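You operate a simulated robot arm through the tools that you are given. There is no shell and no other tool. Be economical: measure what you need, move in short steps, check, and stop when the job is done.

Carry out the task below with a simulated robot arm. There is one attempt and no reset: what you move stays moved.

TASK
Put one of the anvils from the top of the steel table on the blue lead tray there.
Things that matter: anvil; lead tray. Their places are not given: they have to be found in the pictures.

It is judged by the outcome, as a careful person would: the job done as asked, and still so three seconds after it is handed in. It fails if anything else is knocked over, pushed out of place, dropped, spilled or broken.

THE ROBOT
A 7-joint arm with a two-finger parallel gripper, fixed in place. Base frame: the origin is at the foot of the arm, x ahead of it, y to its left, z up; the work surface is at about z = 0. Lengths are in mm, angles in degrees, forces in N, time in s.
With the tool pointing down near the work surface it reaches from about 240 to 620 mm from the base axis. Its first joint turns from -66.0 to 66.0 degrees. Payload 2.6 kg.
Tool frame: the origin (TCP) lies between the finger pads and is the grasp point; the fingertips stand 30 mm ahead of it; z points along the fingers, y is the line along which they close. The gripper opens to 94 mm. The fingers are 28 mm wide and 10 mm thick; the gripper's body (50 by 96 mm) begins 55 mm behind the TCP.
Orientation is that of the tool frame in the base frame, as a unit quaternion [x, y, z, w]. With the fingers straight down and closing along the base's y, the tool's x points along the base's -x, its y along +y and its z along -z.

THE INTERFACE
- The arm moves only by the tool apply_moves. Its argument "steps" is a list of rows, each an object (a shift or turn left out is 0, a gripper value left out holds the last) with "translation": the shift along the tool's x, y, z in units of 250 mm (1.0 is 250 mm), a list of three; "delta_rot": the turn, a rotation vector about the tool's x, y, z in units of 90 degrees (1.0 is 90 degrees), a list of three. In form: [{"translation": [x, y, z], "delta_rot": [rx, ry, rz]}, ...]. A call has 1 to 12 rows; each row is the pose to reach, as a shift and turn from the pose commanded when the call began, along the tool's axes at that moment. "fingers" is the gripper command, from -1 (shut) to 1 (fully open), values between in proportion, set as the call begins (left out, the last holds). A call with a number of a shift or a turn outside -1 to 1 is refused whole. A row lasts 0.2 s, in which the tool goes at most 50 mm and 8.6 degrees; a call with a longer step from one row to the next is refused whole, and so is a gripper value outside its range. A pose out of reach is approached as far as the arm can. The call stops where the force on the tool passes 40 N (or 10 N more than at its start, if that is more) or the arm is blocked; 0.2 s more then pass. The fingers move at their own pace (about 72 mm/s each) and stop on an object; they squeeze with about 44 N. The grip force told is the motor's: it shows also when the fingers shut on nothing. Time passes only in rows, and 0.2 s behind the last, so rows that repeat a pose let the fingers close. It gives the time, the measured TCP pose, the force on the tool (base axes), the opening and the grip force at its end, in the units of the frame above (readings bear some noise), and new pictures: "pictures" is both (left out), scene, wrist or none.
- Cameras (640 x 400 px; columns grow to the right, rows downward): "scene" is fixed at [28.9, 448.9, 537]; the picture's right is [-0.73, -0.68, 0.00], its down [-0.55, 0.59, -0.59] and it looks along [0.40, -0.43, -0.81] (base axes); focal length 214 px, centre (320, 200). "wrist" rides on the gripper at [-37, 0, -58] in the tool frame; the picture's right is [0.00, -1.00, 0.00], its down [0.97, 0.00, -0.24] and it looks along [0.24, 0.00, 0.97] (tool axes); focal length 218 px, centre (320, 200).
- point_at(camera, pixels): for up to 12 pixels [column, row] of the newest picture of that camera ("zoom" is the newest enlarged one), the place [x, y, z] in the base frame of the surface seen there, good to about 2 mm. No time passes.
- inspect(camera, box): a new picture of the part [left, top, right, bottom] of that camera's present view, enlarged. No time passes.
- job_done(): hands the job in; it is judged then, once.

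Work in short steps. Measure before you move; look again where a grasp or a placing could have gone wrong, and mend it. You have 60 turns and 120 pictures in all, the two below and enlarged ones among them. Open the gripper and draw the arm clear of the work before you hand the job in, unless the task says otherwise; then end with one line.

The tools are called after "Request:" as a command line: name --argument value ..., lists and objects as JSON in quotes. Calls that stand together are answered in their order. apply_moves: Moves the arm, as the interface text tells. Its arguments: {"type":"object","properties":{"steps":{"type":"array"},"fingers":{"type":"number"},"pictures":{"type":"string","enum":["both","scene","wrist","none"]}},"required":["steps"]} The other tools are called the same way: point_at (camera, pixels) gives the place of the surface under pixels of a picture; inspect (camera, box) takes an enlarged picture of a part of a camera's view; job_done () hands the job in.

At the start:

```text
time_s: 0.0
ee_pos: [367.3, 62.8, 285.8]
ee_rot: [0.0, 1.0, 0.0, 0.0]
force: [0.5, 0.5, 0.2]
gripper_width: 94.0
grasp_force: 0.0
```

scene: 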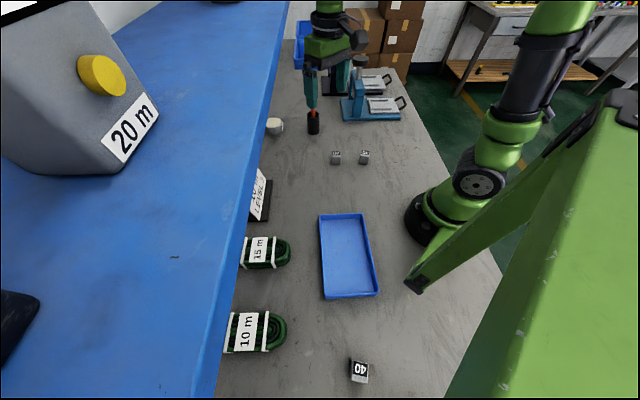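
wrist: 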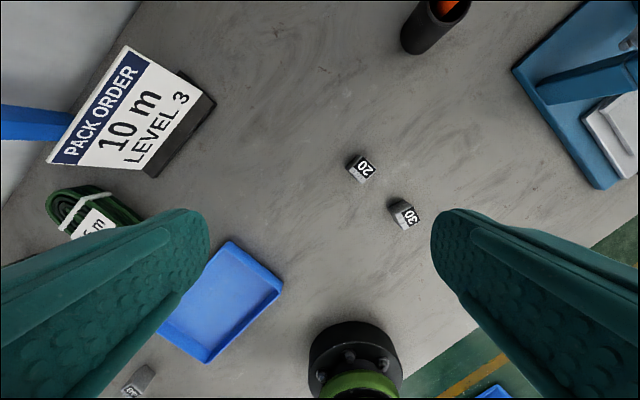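

The pictures show small labelled blocks (20, 30, 40), a blue tray, coiled straps and other items. I'll enlarge both views to identify the anvils.

Request:
inspect --camera "wrist" --box '[320, 130, 440, 250]'

Request:
inspect --camera "scene" --box '[250, 60, 430, 180]'

Request:
inspect --camera "scene" --box '[220, 180, 420, 400]'

Request:
point_at --camera "scene" --pixels '[[336, 155], [364, 155], [359, 366], [347, 255], [320, 215], [362, 215], [325, 298], [378, 294], [274, 122], [312, 115], [150, 250], [345, 180]]'

Request:
point_at --camera "wrist" --pixels '[[360, 168], [404, 214], [366, 168], [409, 215], [137, 380], [220, 300], [355, 350], [445, 10], [420, 40]]'

```text
3.33 times, centred on (380, 190) of wrist
```

zoom: 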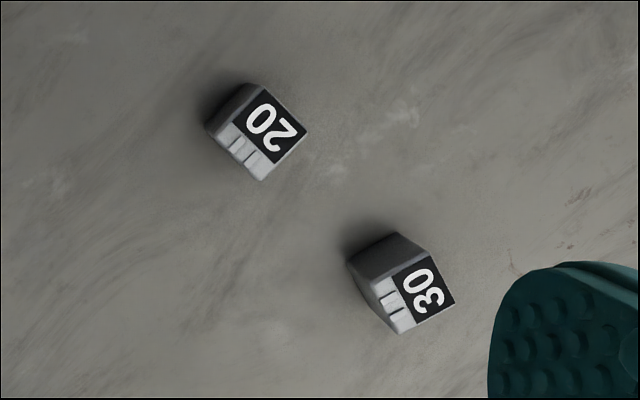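

```text
3.33 times, centred on (340, 120) of scene
```

zoom: 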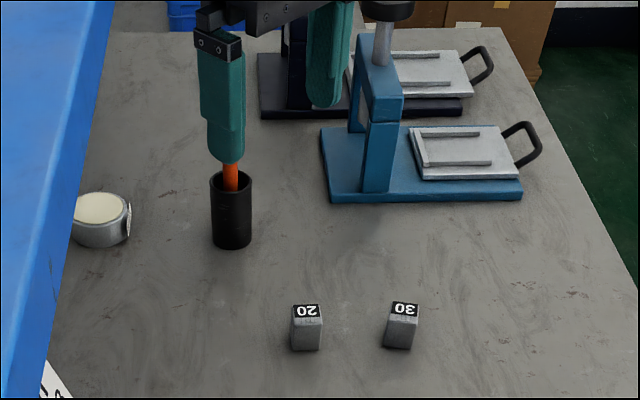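

```text
1.82 times, centred on (320, 290) of scene
```

zoom: 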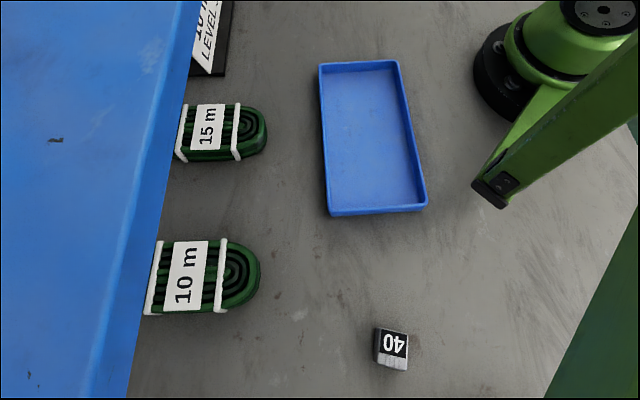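

```text
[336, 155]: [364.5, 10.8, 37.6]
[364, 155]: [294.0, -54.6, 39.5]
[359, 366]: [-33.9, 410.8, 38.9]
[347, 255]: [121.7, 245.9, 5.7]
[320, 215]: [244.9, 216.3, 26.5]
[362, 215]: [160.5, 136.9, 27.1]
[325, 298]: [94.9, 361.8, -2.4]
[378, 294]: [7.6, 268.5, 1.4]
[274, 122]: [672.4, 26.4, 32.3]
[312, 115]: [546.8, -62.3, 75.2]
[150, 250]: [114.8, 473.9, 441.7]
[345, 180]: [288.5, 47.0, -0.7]
```

```text
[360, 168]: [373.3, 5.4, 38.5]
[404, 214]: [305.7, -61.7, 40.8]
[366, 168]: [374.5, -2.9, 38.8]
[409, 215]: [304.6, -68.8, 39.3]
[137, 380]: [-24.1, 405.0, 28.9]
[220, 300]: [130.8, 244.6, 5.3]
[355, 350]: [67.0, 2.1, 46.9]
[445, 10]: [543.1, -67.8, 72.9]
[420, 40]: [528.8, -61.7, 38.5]
```

The grooved blocks marked 20, 30 and 40 look like the anvils, and the blue tray is at about (125, 245). I'll take 20 and measure its shape first.

Request:
inspect --camera "wrist" --box '[336, 148, 384, 188]'

Request:
inspect --camera "wrist" --box '[500, 0, 640, 200]'

Request:
inspect --camera "wrist" --box '[336, 148, 384, 178]'

```text
10.00 times, centred on (360, 168) of wrist
```

zoom: 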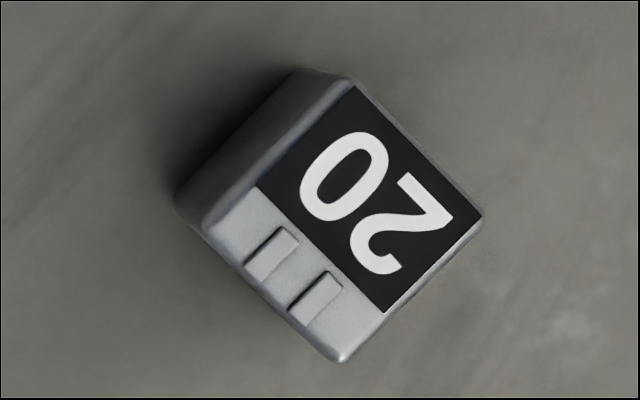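

```text
2.00 times, centred on (570, 100) of wrist
```

zoom: 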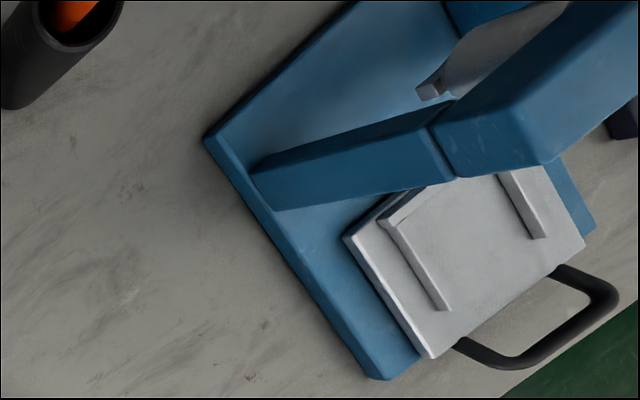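

```text
13.33 times, centred on (360, 163) of wrist
```

zoom: 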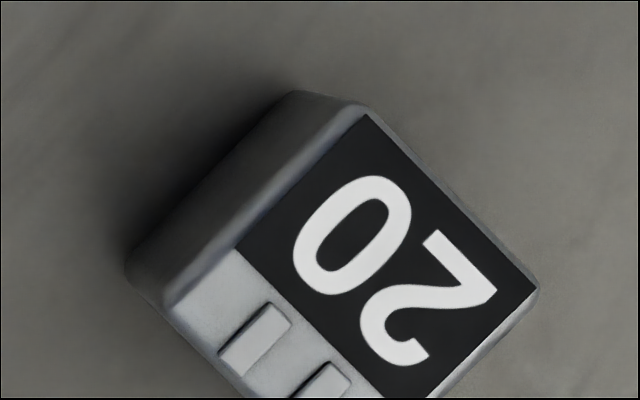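

Now point coordinates of its top face corners.

Request:
point_at --camera "wrist" --pixels '[[363, 157.2], [375.5, 169.5], [362, 183], [350, 171], [362.5, 170]]'

```text
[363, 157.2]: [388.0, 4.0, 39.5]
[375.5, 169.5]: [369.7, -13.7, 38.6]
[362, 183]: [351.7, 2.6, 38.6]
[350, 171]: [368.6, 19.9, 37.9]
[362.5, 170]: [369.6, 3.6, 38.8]
```

The 20 anvil's centre is (369.5, 3), with a 25 mm side, 39 mm height and edges at about 45°. I'll turn about −46° around tool z and descend to a hover above it.

Request:
apply_moves --steps '[{"translation": [-0.0015, -0.04, 0.11], "delta_rot": [0, 0, -0.085]}, {"translation": [-0.003, -0.08, 0.22], "delta_rot": [0, 0, -0.17]}, {"translation": [-0.0044, -0.12, 0.33], "delta_rot": [0, 0, -0.255]}, {"translation": [-0.006, -0.16, 0.44], "delta_rot": [0, 0, -0.34]}, {"translation": [-0.0075, -0.2, 0.55], "delta_rot": [0, 0, -0.425]}, {"translation": [-0.0088, -0.239, 0.66], "delta_rot": [0, 0, -0.51]}]' --fingers 0.3

```text
time_s: 1.4
ee_pos: [369.3, 3.6, 120.3]
ee_rot: [-0.392, 0.92, 0.001, 0.001]
force: [0.5, 0.7, -0.7]
gripper_width: 61.0
grasp_force: 0.0
```

scene: 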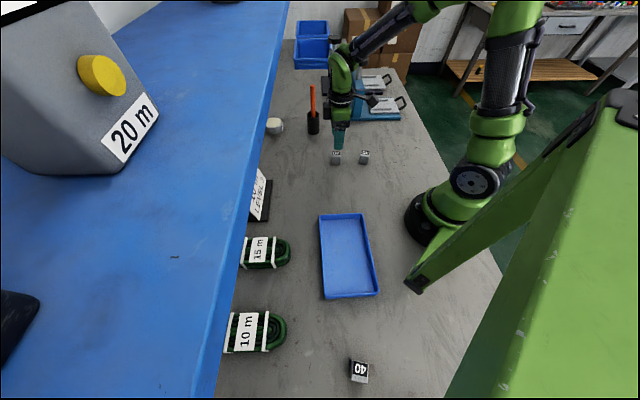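
wrist: 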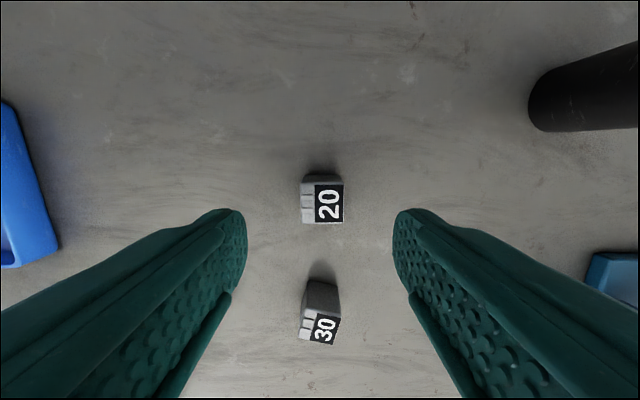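

Block 20 is square to the fingers and centred at (322, 204). I'll descend to z≈34.

Request:
apply_moves --steps '[{"translation": [0, 0, 0.1]}, {"translation": [0, 0, 0.2]}, {"translation": [0, 0, 0.28]}, {"translation": [0, 0, 0.345]}]'

```text
time_s: 2.4
ee_pos: [369.5, 2.8, 35.1]
ee_rot: [-0.39, 0.921, 0.0, 0.0]
force: [-0.1, -1.0, 0.2]
gripper_width: 61.1
grasp_force: 0.0
```

scene: 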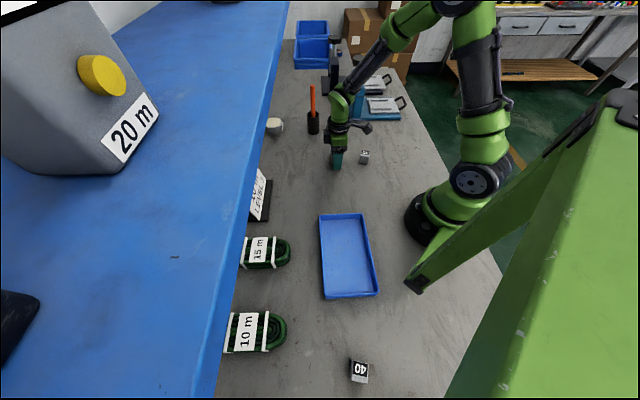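
wrist: 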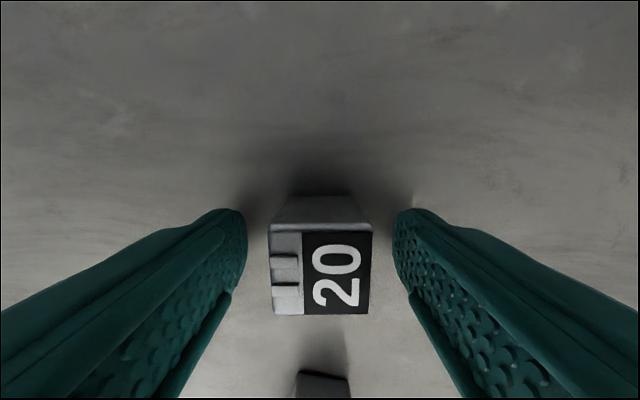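

The block lies between the fingers, so I'll close and let the grip settle.

Request:
apply_moves --steps '[{}, {}, {}, {}]' --fingers -1 --pictures "wrist"

Request:
apply_moves --steps '[{"translation": [0, 0, -0.08]}, {"translation": [0, 0, -0.2]}, {"translation": [0, 0, -0.36]}, {"translation": [0, 0, -0.5]}]'

```text
time_s: 3.4
ee_pos: [369.1, 1.7, 35.4]
ee_rot: [-0.389, 0.921, 0.0, 0.001]
force: [-0.5, -0.1, -1.2]
gripper_width: 34.2
grasp_force: 44.2
```

wrist: 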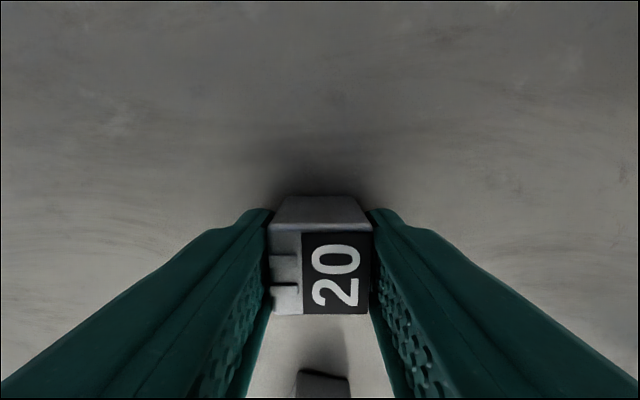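

```text
time_s: 4.4
ee_pos: [370.3, 3.0, 161.8]
ee_rot: [-0.39, 0.921, 0.0, -0.001]
force: [-0.6, 0.6, -0.5]
gripper_width: 0.2
grasp_force: 32.9
```

scene: 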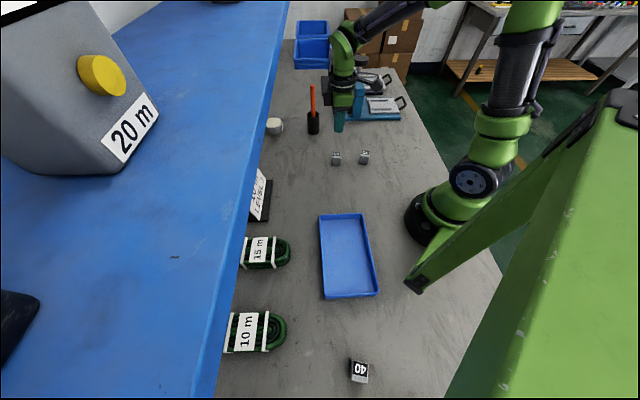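
wrist: 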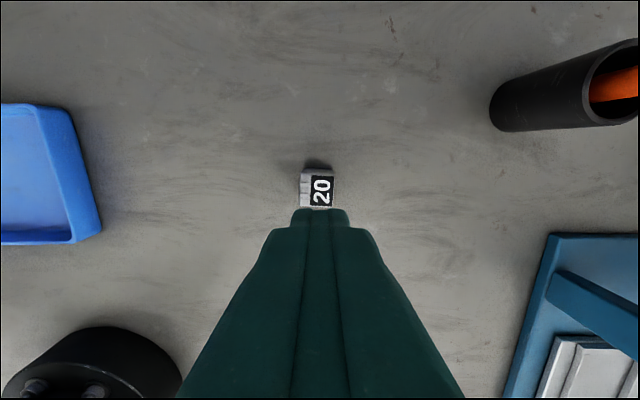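

The fingers shut to 0.2 mm, so the anvil slipped out of the grip and is still standing. I'll look at its shape and place again.

Request:
inspect --camera "scene" --box '[318, 140, 382, 180]'

Request:
inspect --camera "wrist" --box '[288, 150, 352, 210]'

Request:
point_at --camera "wrist" --pixels '[[303, 179], [334, 178], [311, 190], [320, 180], [320, 167], [304, 168], [331, 168], [303, 205], [334, 205]]'

```text
10.00 times, centred on (350, 160) of scene
```

zoom: 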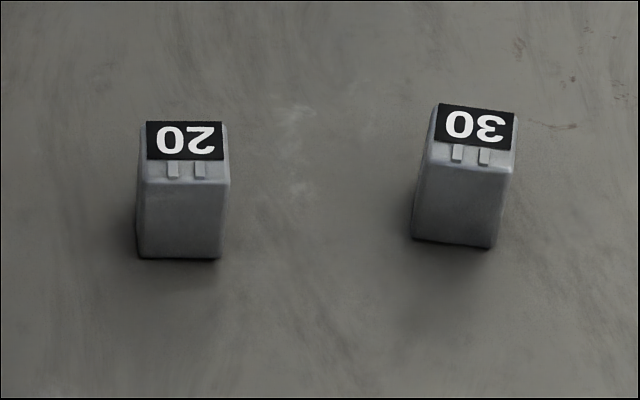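

```text
6.67 times, centred on (320, 180) of wrist
```

zoom: 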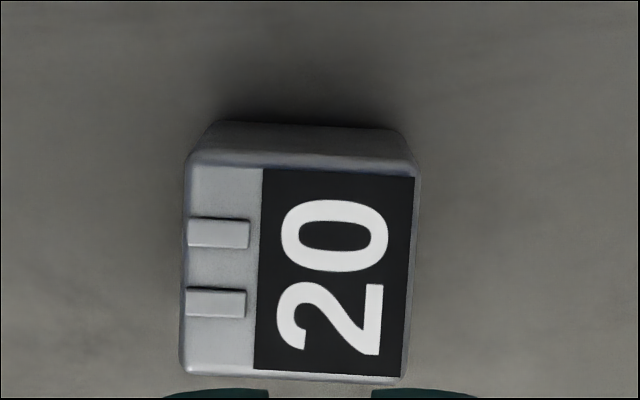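

```text
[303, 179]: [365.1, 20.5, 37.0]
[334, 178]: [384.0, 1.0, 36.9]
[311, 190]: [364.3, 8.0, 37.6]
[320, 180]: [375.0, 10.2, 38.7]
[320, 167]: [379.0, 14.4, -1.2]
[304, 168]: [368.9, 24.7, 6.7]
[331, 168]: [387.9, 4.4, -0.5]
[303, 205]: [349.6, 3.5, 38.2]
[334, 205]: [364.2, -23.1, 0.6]
```

The anvil is a straight cuboid about 27 mm wide, still near (367, 2), but the fingers stopped at 34 mm. I'll reopen, recentre slightly and go down a little lower.

Request:
apply_moves --steps '[{"translation": [0, 0, 0]}, {"translation": [0.006, 0.004, 0]}, {"translation": [0.01, 0.006, 0.12]}, {"translation": [0.01, 0.006, 0.26]}, {"translation": [0.01, 0.006, 0.4]}, {"translation": [0.01, 0.006, 0.47]}, {"translation": [0.01, 0.006, 0.516]}]' --fingers 0.3 --pictures "wrist"

```text
time_s: 6.0
ee_pos: [365.4, 2.8, 30.8]
ee_rot: [-0.39, 0.921, 0.001, 0.0]
force: [1.2, 0.3, 0.5]
gripper_width: 60.8
grasp_force: 0.0
```

wrist: 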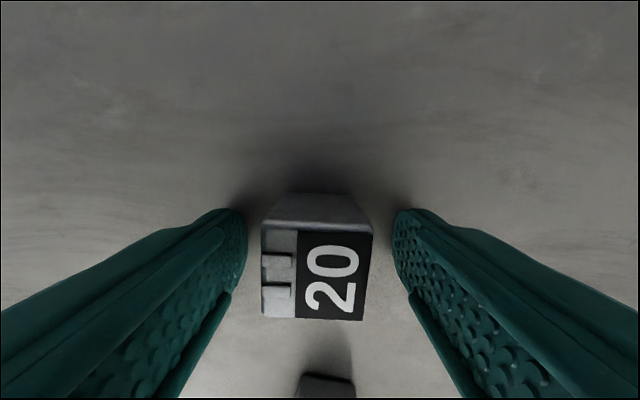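

Check the block's centre in this close view before closing.

Request:
point_at --camera "wrist" --pixels '[[266, 231], [368, 237], [266, 312], [360, 317], [315, 272], [320, 210], [292, 198], [348, 200]]'

Request:
inspect --camera "wrist" --box '[220, 180, 420, 340]'

```text
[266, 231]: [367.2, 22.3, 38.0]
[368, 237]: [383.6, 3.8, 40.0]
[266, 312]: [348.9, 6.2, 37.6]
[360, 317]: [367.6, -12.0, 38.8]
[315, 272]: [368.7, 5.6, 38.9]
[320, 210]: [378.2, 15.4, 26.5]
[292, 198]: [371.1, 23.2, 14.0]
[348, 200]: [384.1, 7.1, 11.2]
```

```text
2.50 times, centred on (320, 260) of wrist
```

zoom: 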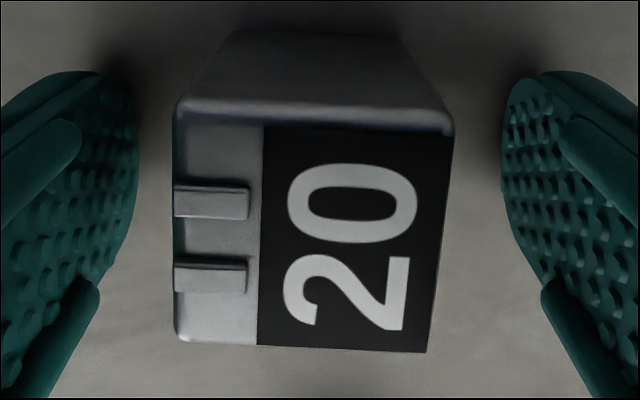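

Shift 3 mm along −x tool and close with a long settle.

Request:
apply_moves --steps '[{"translation": [-0.012, 0, 0]}]' --pictures "none"

Request:
apply_moves --steps '[{}, {}, {}, {}, {}, {}, {}, {}, {}, {}]' --fingers -1 --pictures "none"

Request:
inspect --camera "wrist" --box '[220, 180, 420, 340]'

Request:
inspect --camera "scene" --box '[300, 120, 380, 180]'

```text
time_s: 6.4
ee_pos: [369.8, 4.2, 32.1]
ee_rot: [-0.39, 0.921, -0.001, 0.0]
force: [0.1, 0.1, -0.4]
gripper_width: 60.9
grasp_force: 0.1
```

```text
time_s: 8.6
ee_pos: [369.8, 5.6, 31.4]
ee_rot: [-0.39, 0.921, -0.001, 0.0]
force: [0.8, -0.1, -0.4]
gripper_width: 33.9
grasp_force: 43.9
```

```text
2.50 times, centred on (320, 260) of wrist
```

zoom: 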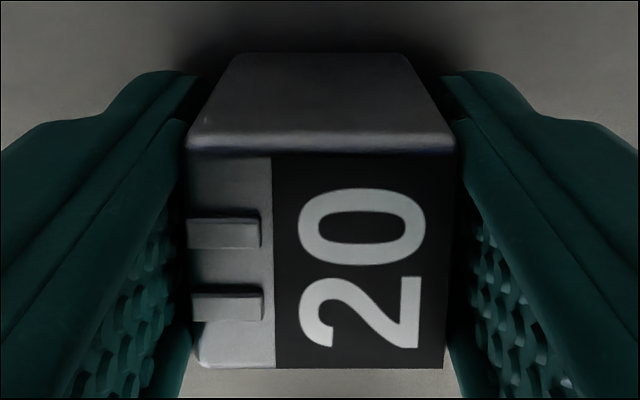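

```text
6.67 times, centred on (340, 150) of scene
```

zoom: 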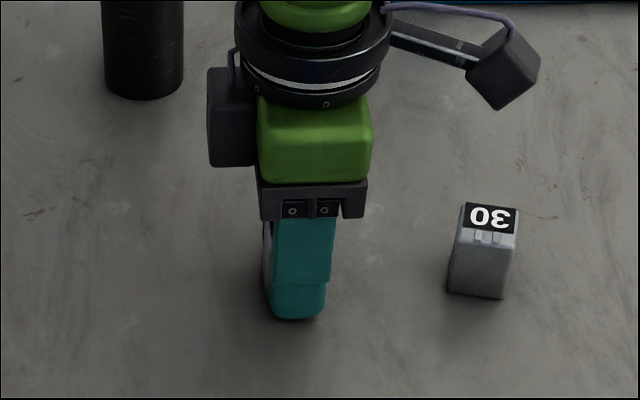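

The fingers are on the block, so I'll lift very slowly by a small amount and check whether it comes along.

Request:
apply_moves --steps '[{"translation": [0, 0, -0.004]}, {"translation": [0, 0, -0.008]}, {"translation": [0, 0, -0.012]}, {"translation": [0, 0, -0.016]}, {"translation": [0, 0, -0.02]}, {"translation": [0, 0, -0.024]}]' --pictures "wrist"

```text
time_s: 10.0
ee_pos: [369.2, 4.3, 38.6]
ee_rot: [-0.39, 0.921, 0.0, 0.0]
force: [0.4, 0.2, -2.1]
gripper_width: 33.9
grasp_force: 43.9
```

wrist: 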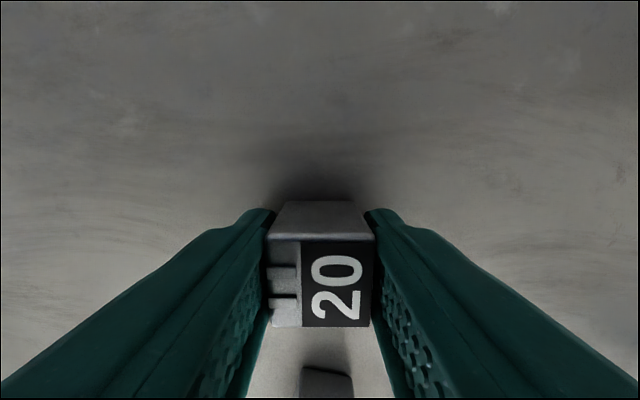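

Request:
point_at --camera "wrist" --pixels '[[337, 250], [337, 320], [285, 315], [320, 284], [372, 240]]'

Request:
apply_moves --steps '[{"translation": [0, 0, -0.006]}, {"translation": [0, 0, -0.012]}, {"translation": [0, 0, -0.018]}, {"translation": [0, 0, -0.024]}, {"translation": [0, 0, -0.032]}, {"translation": [0, 0, -0.04]}]' --pictures "both"

Request:
point_at --camera "wrist" --pixels '[[337, 250], [337, 300], [320, 275]]'

```text
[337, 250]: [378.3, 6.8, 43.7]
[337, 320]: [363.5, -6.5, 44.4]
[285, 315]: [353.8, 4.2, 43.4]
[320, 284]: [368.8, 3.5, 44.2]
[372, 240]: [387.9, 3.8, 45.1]
```

```text
time_s: 11.4
ee_pos: [369.4, 4.5, 46.6]
ee_rot: [-0.39, 0.921, 0.0, 0.0]
force: [0.2, 0.1, -3.2]
gripper_width: 34.1
grasp_force: 43.7
```

scene: 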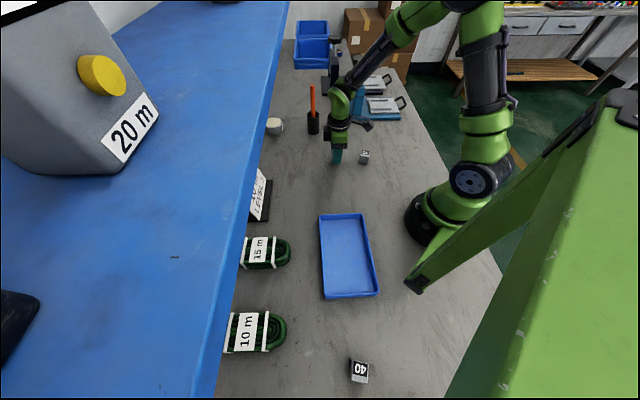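
wrist: 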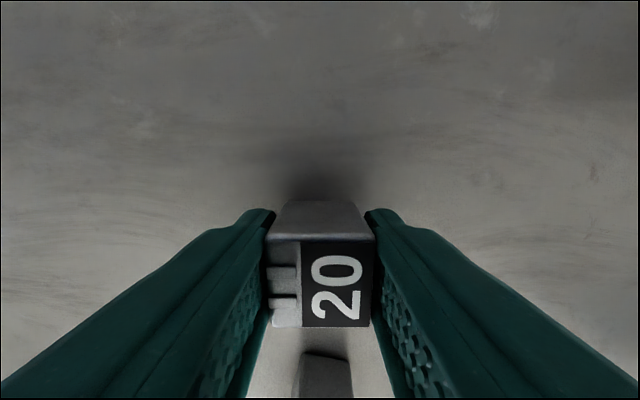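

```text
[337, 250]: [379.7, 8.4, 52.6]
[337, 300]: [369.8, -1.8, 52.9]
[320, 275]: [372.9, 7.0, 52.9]
```

It rises with the gripper (top now at 52.9, weight about 3 N), so a gentle lift works. I'll continue up smoothly to about z 80.

Request:
apply_moves --steps '[{"translation": [0, 0, -0.008]}, {"translation": [0, 0, -0.018]}, {"translation": [0, 0, -0.03]}, {"translation": [0, 0, -0.044]}, {"translation": [0, 0, -0.06]}, {"translation": [0, 0, -0.076]}, {"translation": [0, 0, -0.092]}, {"translation": [0, 0, -0.106]}, {"translation": [0, 0, -0.118]}, {"translation": [0, 0, -0.128]}, {"translation": [0, 0, -0.136]}, {"translation": [0, 0, -0.14]}]' --pictures "wrist"

Request:
point_at --camera "wrist" --pixels '[[337, 250], [337, 300], [320, 275]]'

Request:
point_at --camera "scene" --pixels '[[340, 235], [350, 225], [355, 240], [335, 225], [320, 216], [362, 214], [323, 230], [367, 235], [340, 214], [240, 268], [290, 250]]'

```text
time_s: 14.0
ee_pos: [367.8, 4.3, 80.4]
ee_rot: [-0.389, 0.921, 0.0, 0.001]
force: [0.1, -0.1, -2.7]
gripper_width: 34.0
grasp_force: 44.0
```

wrist: 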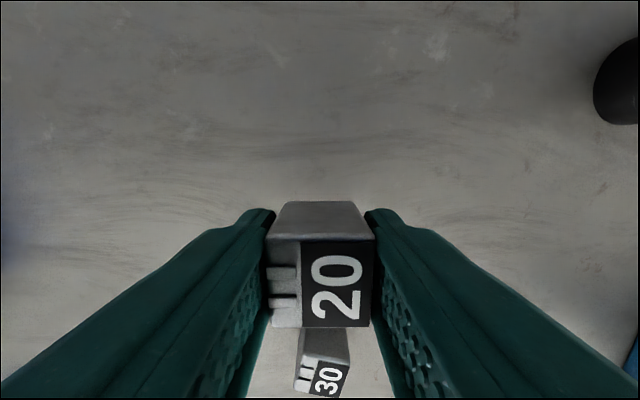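

```text
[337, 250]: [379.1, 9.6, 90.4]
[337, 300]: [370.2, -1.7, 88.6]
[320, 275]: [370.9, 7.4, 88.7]
```

```text
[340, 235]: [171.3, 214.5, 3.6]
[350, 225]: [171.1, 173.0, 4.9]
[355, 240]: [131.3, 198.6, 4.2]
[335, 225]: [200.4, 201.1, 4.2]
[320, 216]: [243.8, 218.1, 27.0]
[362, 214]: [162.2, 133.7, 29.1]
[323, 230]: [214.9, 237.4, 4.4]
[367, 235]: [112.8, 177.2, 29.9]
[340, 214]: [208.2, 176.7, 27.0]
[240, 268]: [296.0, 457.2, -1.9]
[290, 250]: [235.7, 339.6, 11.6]
```

Held firmly (top at 89). I'll carry it towards the tray in two smooth halves of about 143 mm along tool y.

Request:
apply_moves --steps '[{"translation": [-0.0006, 0.016, -0.002]}, {"translation": [-0.002, 0.048, -0.004]}, {"translation": [-0.004, 0.096, -0.008]}, {"translation": [-0.0065, 0.16, -0.012]}, {"translation": [-0.0096, 0.24, -0.016]}, {"translation": [-0.013, 0.32, -0.02]}, {"translation": [-0.016, 0.4, -0.02]}, {"translation": [-0.0185, 0.464, -0.02]}, {"translation": [-0.02, 0.512, -0.02]}, {"translation": [-0.0217, 0.544, -0.02]}, {"translation": [-0.0224, 0.56, -0.02]}, {"translation": [-0.0228, 0.572, -0.02]}]' --pictures "both"

```text
time_s: 16.6
ee_pos: [269.9, 108.0, 86.3]
ee_rot: [-0.39, 0.921, 0.0, 0.0]
force: [0.6, 0.6, -3.4]
gripper_width: 34.1
grasp_force: 44.4
```

scene: 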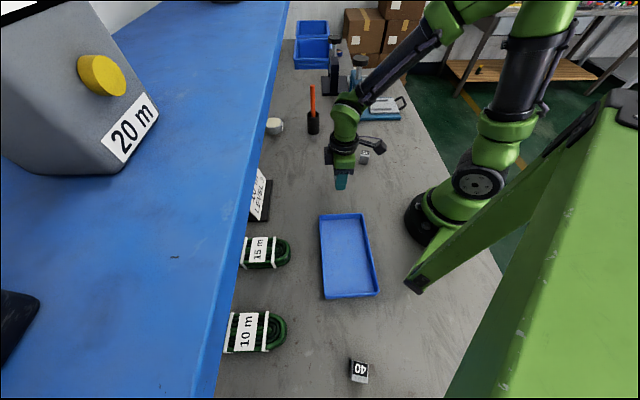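
wrist: 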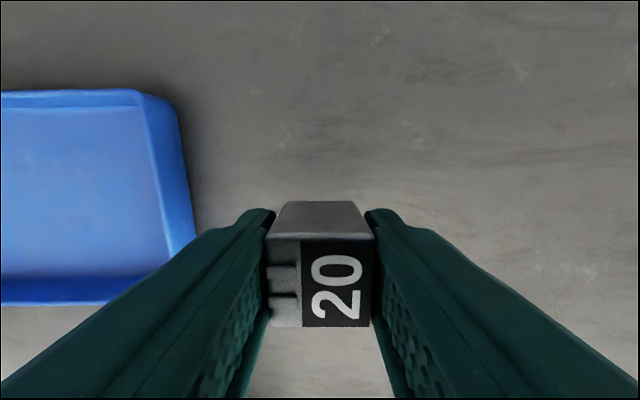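

Still held. Second half, to about (170, 212).

Request:
apply_moves --steps '[{"translation": [-0.0006, 0.016, 0]}, {"translation": [-0.002, 0.048, 0]}, {"translation": [-0.004, 0.096, 0]}, {"translation": [-0.0065, 0.16, 0]}, {"translation": [-0.0096, 0.24, 0]}, {"translation": [-0.013, 0.32, 0]}, {"translation": [-0.016, 0.4, 0]}, {"translation": [-0.0185, 0.464, 0]}, {"translation": [-0.02, 0.512, 0]}, {"translation": [-0.0217, 0.544, 0]}, {"translation": [-0.0224, 0.56, 0]}, {"translation": [-0.0228, 0.576, 0]}]' --pictures "both"

Request:
point_at --camera "wrist" --pixels '[[337, 250], [337, 300], [285, 315]]'

```text
time_s: 19.2
ee_pos: [170.8, 212.3, 86.7]
ee_rot: [-0.39, 0.921, 0.0, 0.0]
force: [-0.4, 0.7, -3.0]
gripper_width: 33.9
grasp_force: 44.0
```

scene: 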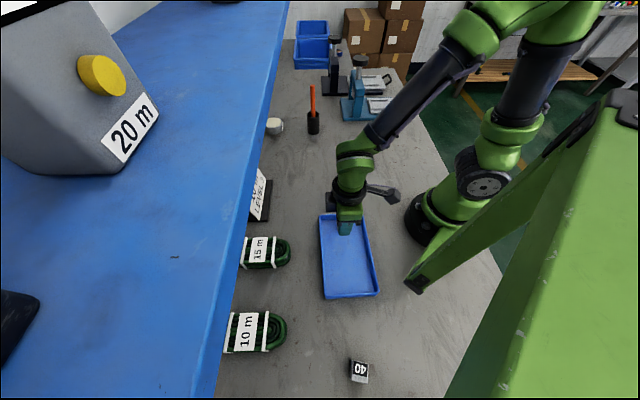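
wrist: 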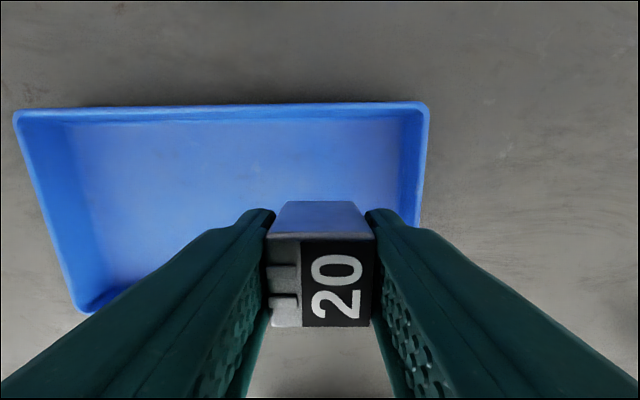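

```text
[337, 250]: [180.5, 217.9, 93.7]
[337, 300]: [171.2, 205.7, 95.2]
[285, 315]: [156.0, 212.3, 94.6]
```

The anvil is over the tray (bottom about z 56, tray floor about 4.5). I'll shift 20 mm further from the end wall and descend 44 mm.

Request:
apply_moves --steps '[{"translation": [0, 0.02, 0.008]}, {"translation": [0, 0.045, 0.024]}, {"translation": [0, 0.065, 0.044]}, {"translation": [0, 0.08, 0.066]}, {"translation": [0, 0.08, 0.09]}, {"translation": [0, 0.08, 0.112]}, {"translation": [0, 0.08, 0.132]}, {"translation": [0, 0.08, 0.15]}, {"translation": [0, 0.08, 0.164]}, {"translation": [0, 0.08, 0.174]}, {"translation": [0, 0.08, 0.18]}]' --pictures "both"

Request:
point_at --camera "wrist" --pixels '[[337, 250], [337, 300], [285, 315], [320, 190], [320, 170], [200, 160]]'

```text
time_s: 21.6
ee_pos: [156.2, 225.7, 42.5]
ee_rot: [-0.391, 0.921, 0.0, 0.0]
force: [0.1, 0.1, -2.7]
gripper_width: 33.6
grasp_force: 44.4
```

scene: 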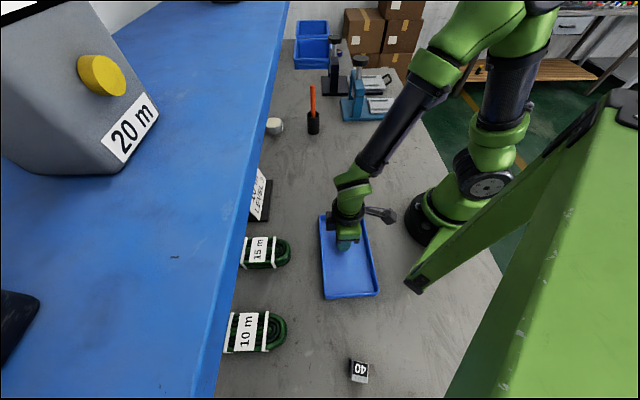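
wrist: 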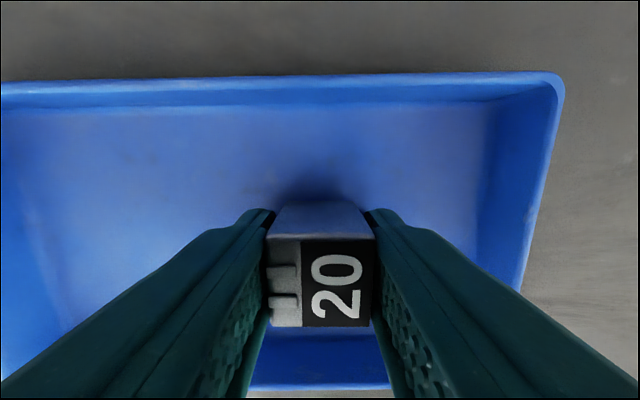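

```text
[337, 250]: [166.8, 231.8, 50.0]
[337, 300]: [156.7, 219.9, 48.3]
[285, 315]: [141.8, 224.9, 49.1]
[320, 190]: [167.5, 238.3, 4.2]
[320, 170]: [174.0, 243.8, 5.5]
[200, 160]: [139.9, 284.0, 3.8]
```

About 5.5 mm remains. I'll lower it in 1 mm steps.

Request:
apply_moves --steps '[{"translation": [0, 0, 0.004]}, {"translation": [0, 0, 0.008]}, {"translation": [0, 0, 0.012]}, {"translation": [0, 0, 0.016]}, {"translation": [0, 0, 0.02]}, {"translation": [0, 0, 0.023]}]' --pictures "none"

```text
time_s: 23.0
ee_pos: [155.6, 225.6, 36.8]
ee_rot: [-0.391, 0.921, 0.0, 0.0]
force: [1.0, -0.8, -3.5]
gripper_width: 34.0
grasp_force: 44.4
```

Still carrying its weight, so a little lower.

Request:
apply_moves --steps '[{"translation": [0, 0, 0.002]}, {"translation": [0, 0, 0.004]}, {"translation": [0, 0, 0.005]}]' --pictures "none"

```text
time_s: 23.8
ee_pos: [155.8, 226.2, 35.2]
ee_rot: [-0.391, 0.921, 0.0, -0.001]
force: [-7.0, -6.1, 24.9]
gripper_width: 34.0
grasp_force: 43.7
```

Contact at 25 N. I'll ease off a touch and open the fingers.

Request:
apply_moves --steps '[{"translation": [0, 0, -0.002]}]' --pictures "none"

Request:
apply_moves --steps '[{}, {}, {}]' --fingers 0.1 --pictures "both"

```text
time_s: 24.2
ee_pos: [156.4, 226.7, 34.7]
ee_rot: [-0.39, 0.921, -0.001, 0.0]
force: [-7.3, -5.1, 22.2]
gripper_width: 34.0
grasp_force: 43.7
```

```text
time_s: 25.0
ee_pos: [156.6, 226.5, 36.3]
ee_rot: [-0.389, 0.921, 0.001, 0.0]
force: [-0.2, 0.1, -0.5]
gripper_width: 51.5
grasp_force: 0.0
```

scene: 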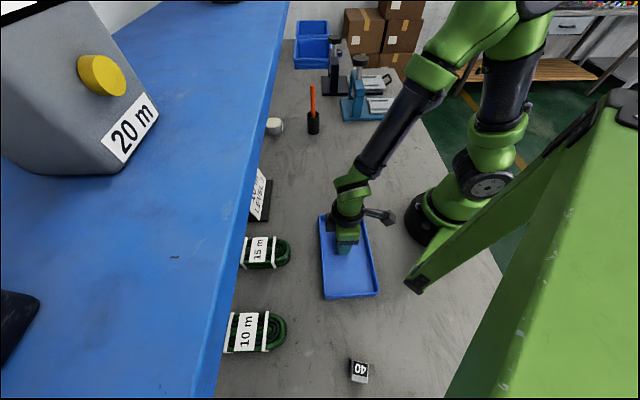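
wrist: 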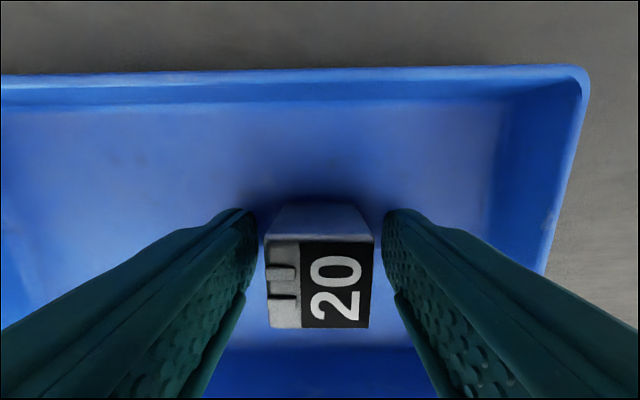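

The anvil stands in the tray and is released. I'll retreat straight up, then move away from it.

Request:
apply_moves --steps '[{"translation": [0, 0, -0.06]}, {"translation": [0, 0, -0.16]}, {"translation": [0, 0, -0.3]}, {"translation": [0, 0, -0.45]}, {"translation": [0, 0, -0.6]}, {"translation": [0, -0.15, -0.65]}, {"translation": [0, -0.33, -0.65]}, {"translation": [0, -0.5, -0.65]}, {"translation": [0, -0.65, -0.65]}]'

Request:
inspect --camera "scene" --box '[300, 190, 400, 310]'

```text
time_s: 27.0
ee_pos: [274.6, 112.7, 199.8]
ee_rot: [-0.391, 0.92, 0.001, 0.0]
force: [1.0, -0.2, 0.2]
gripper_width: 51.8
grasp_force: 0.0
```

scene: 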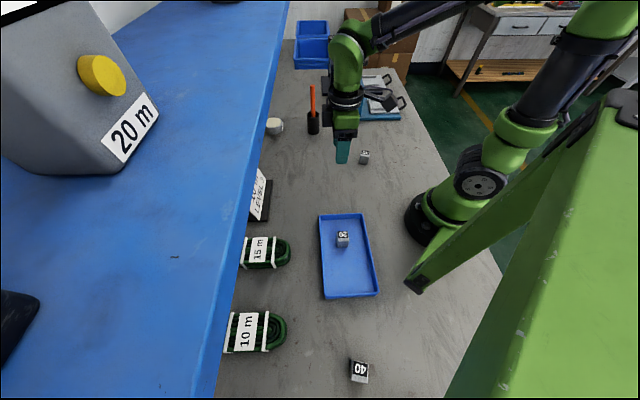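
wrist: 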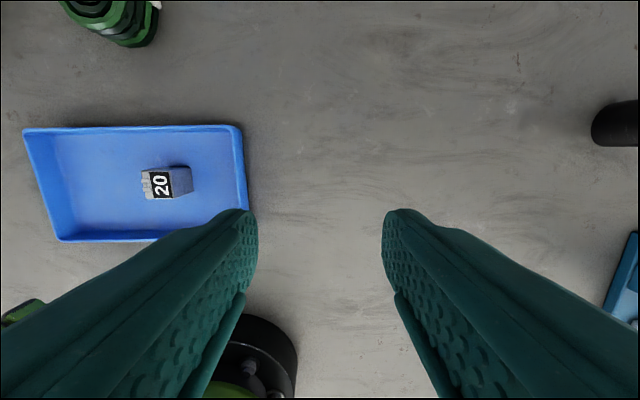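

```text
3.33 times, centred on (350, 250) of scene
```

zoom: 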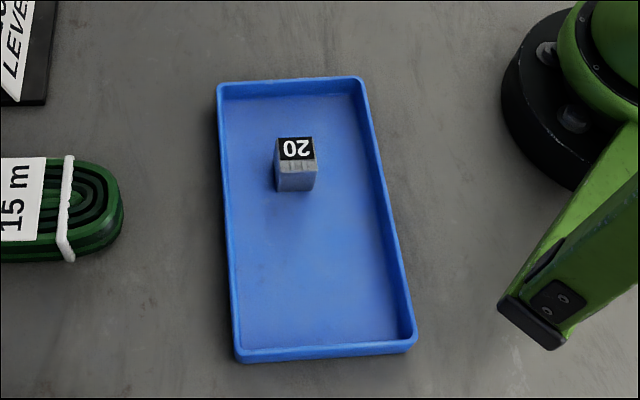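

The anvil stands upright in the tray, nothing else has moved, and the arm is clear with the gripper open. I'll open it fully and hand in.

Request:
apply_moves --steps '[{}, {}]' --fingers 1 --pictures "none"

Request:
job_done

```text
time_s: 27.6
ee_pos: [274.1, 115.1, 198.7]
ee_rot: [-0.39, 0.921, 0.0, -0.001]
force: [-0.1, -0.3, 0.3]
gripper_width: 93.6
grasp_force: 0.0
```

```text
The job is handed in.
```

The block marked 20, which I took to be one of the anvils, is standing upright in the blue tray, after slipping from the first grasp without tipping over; nothing else was moved.
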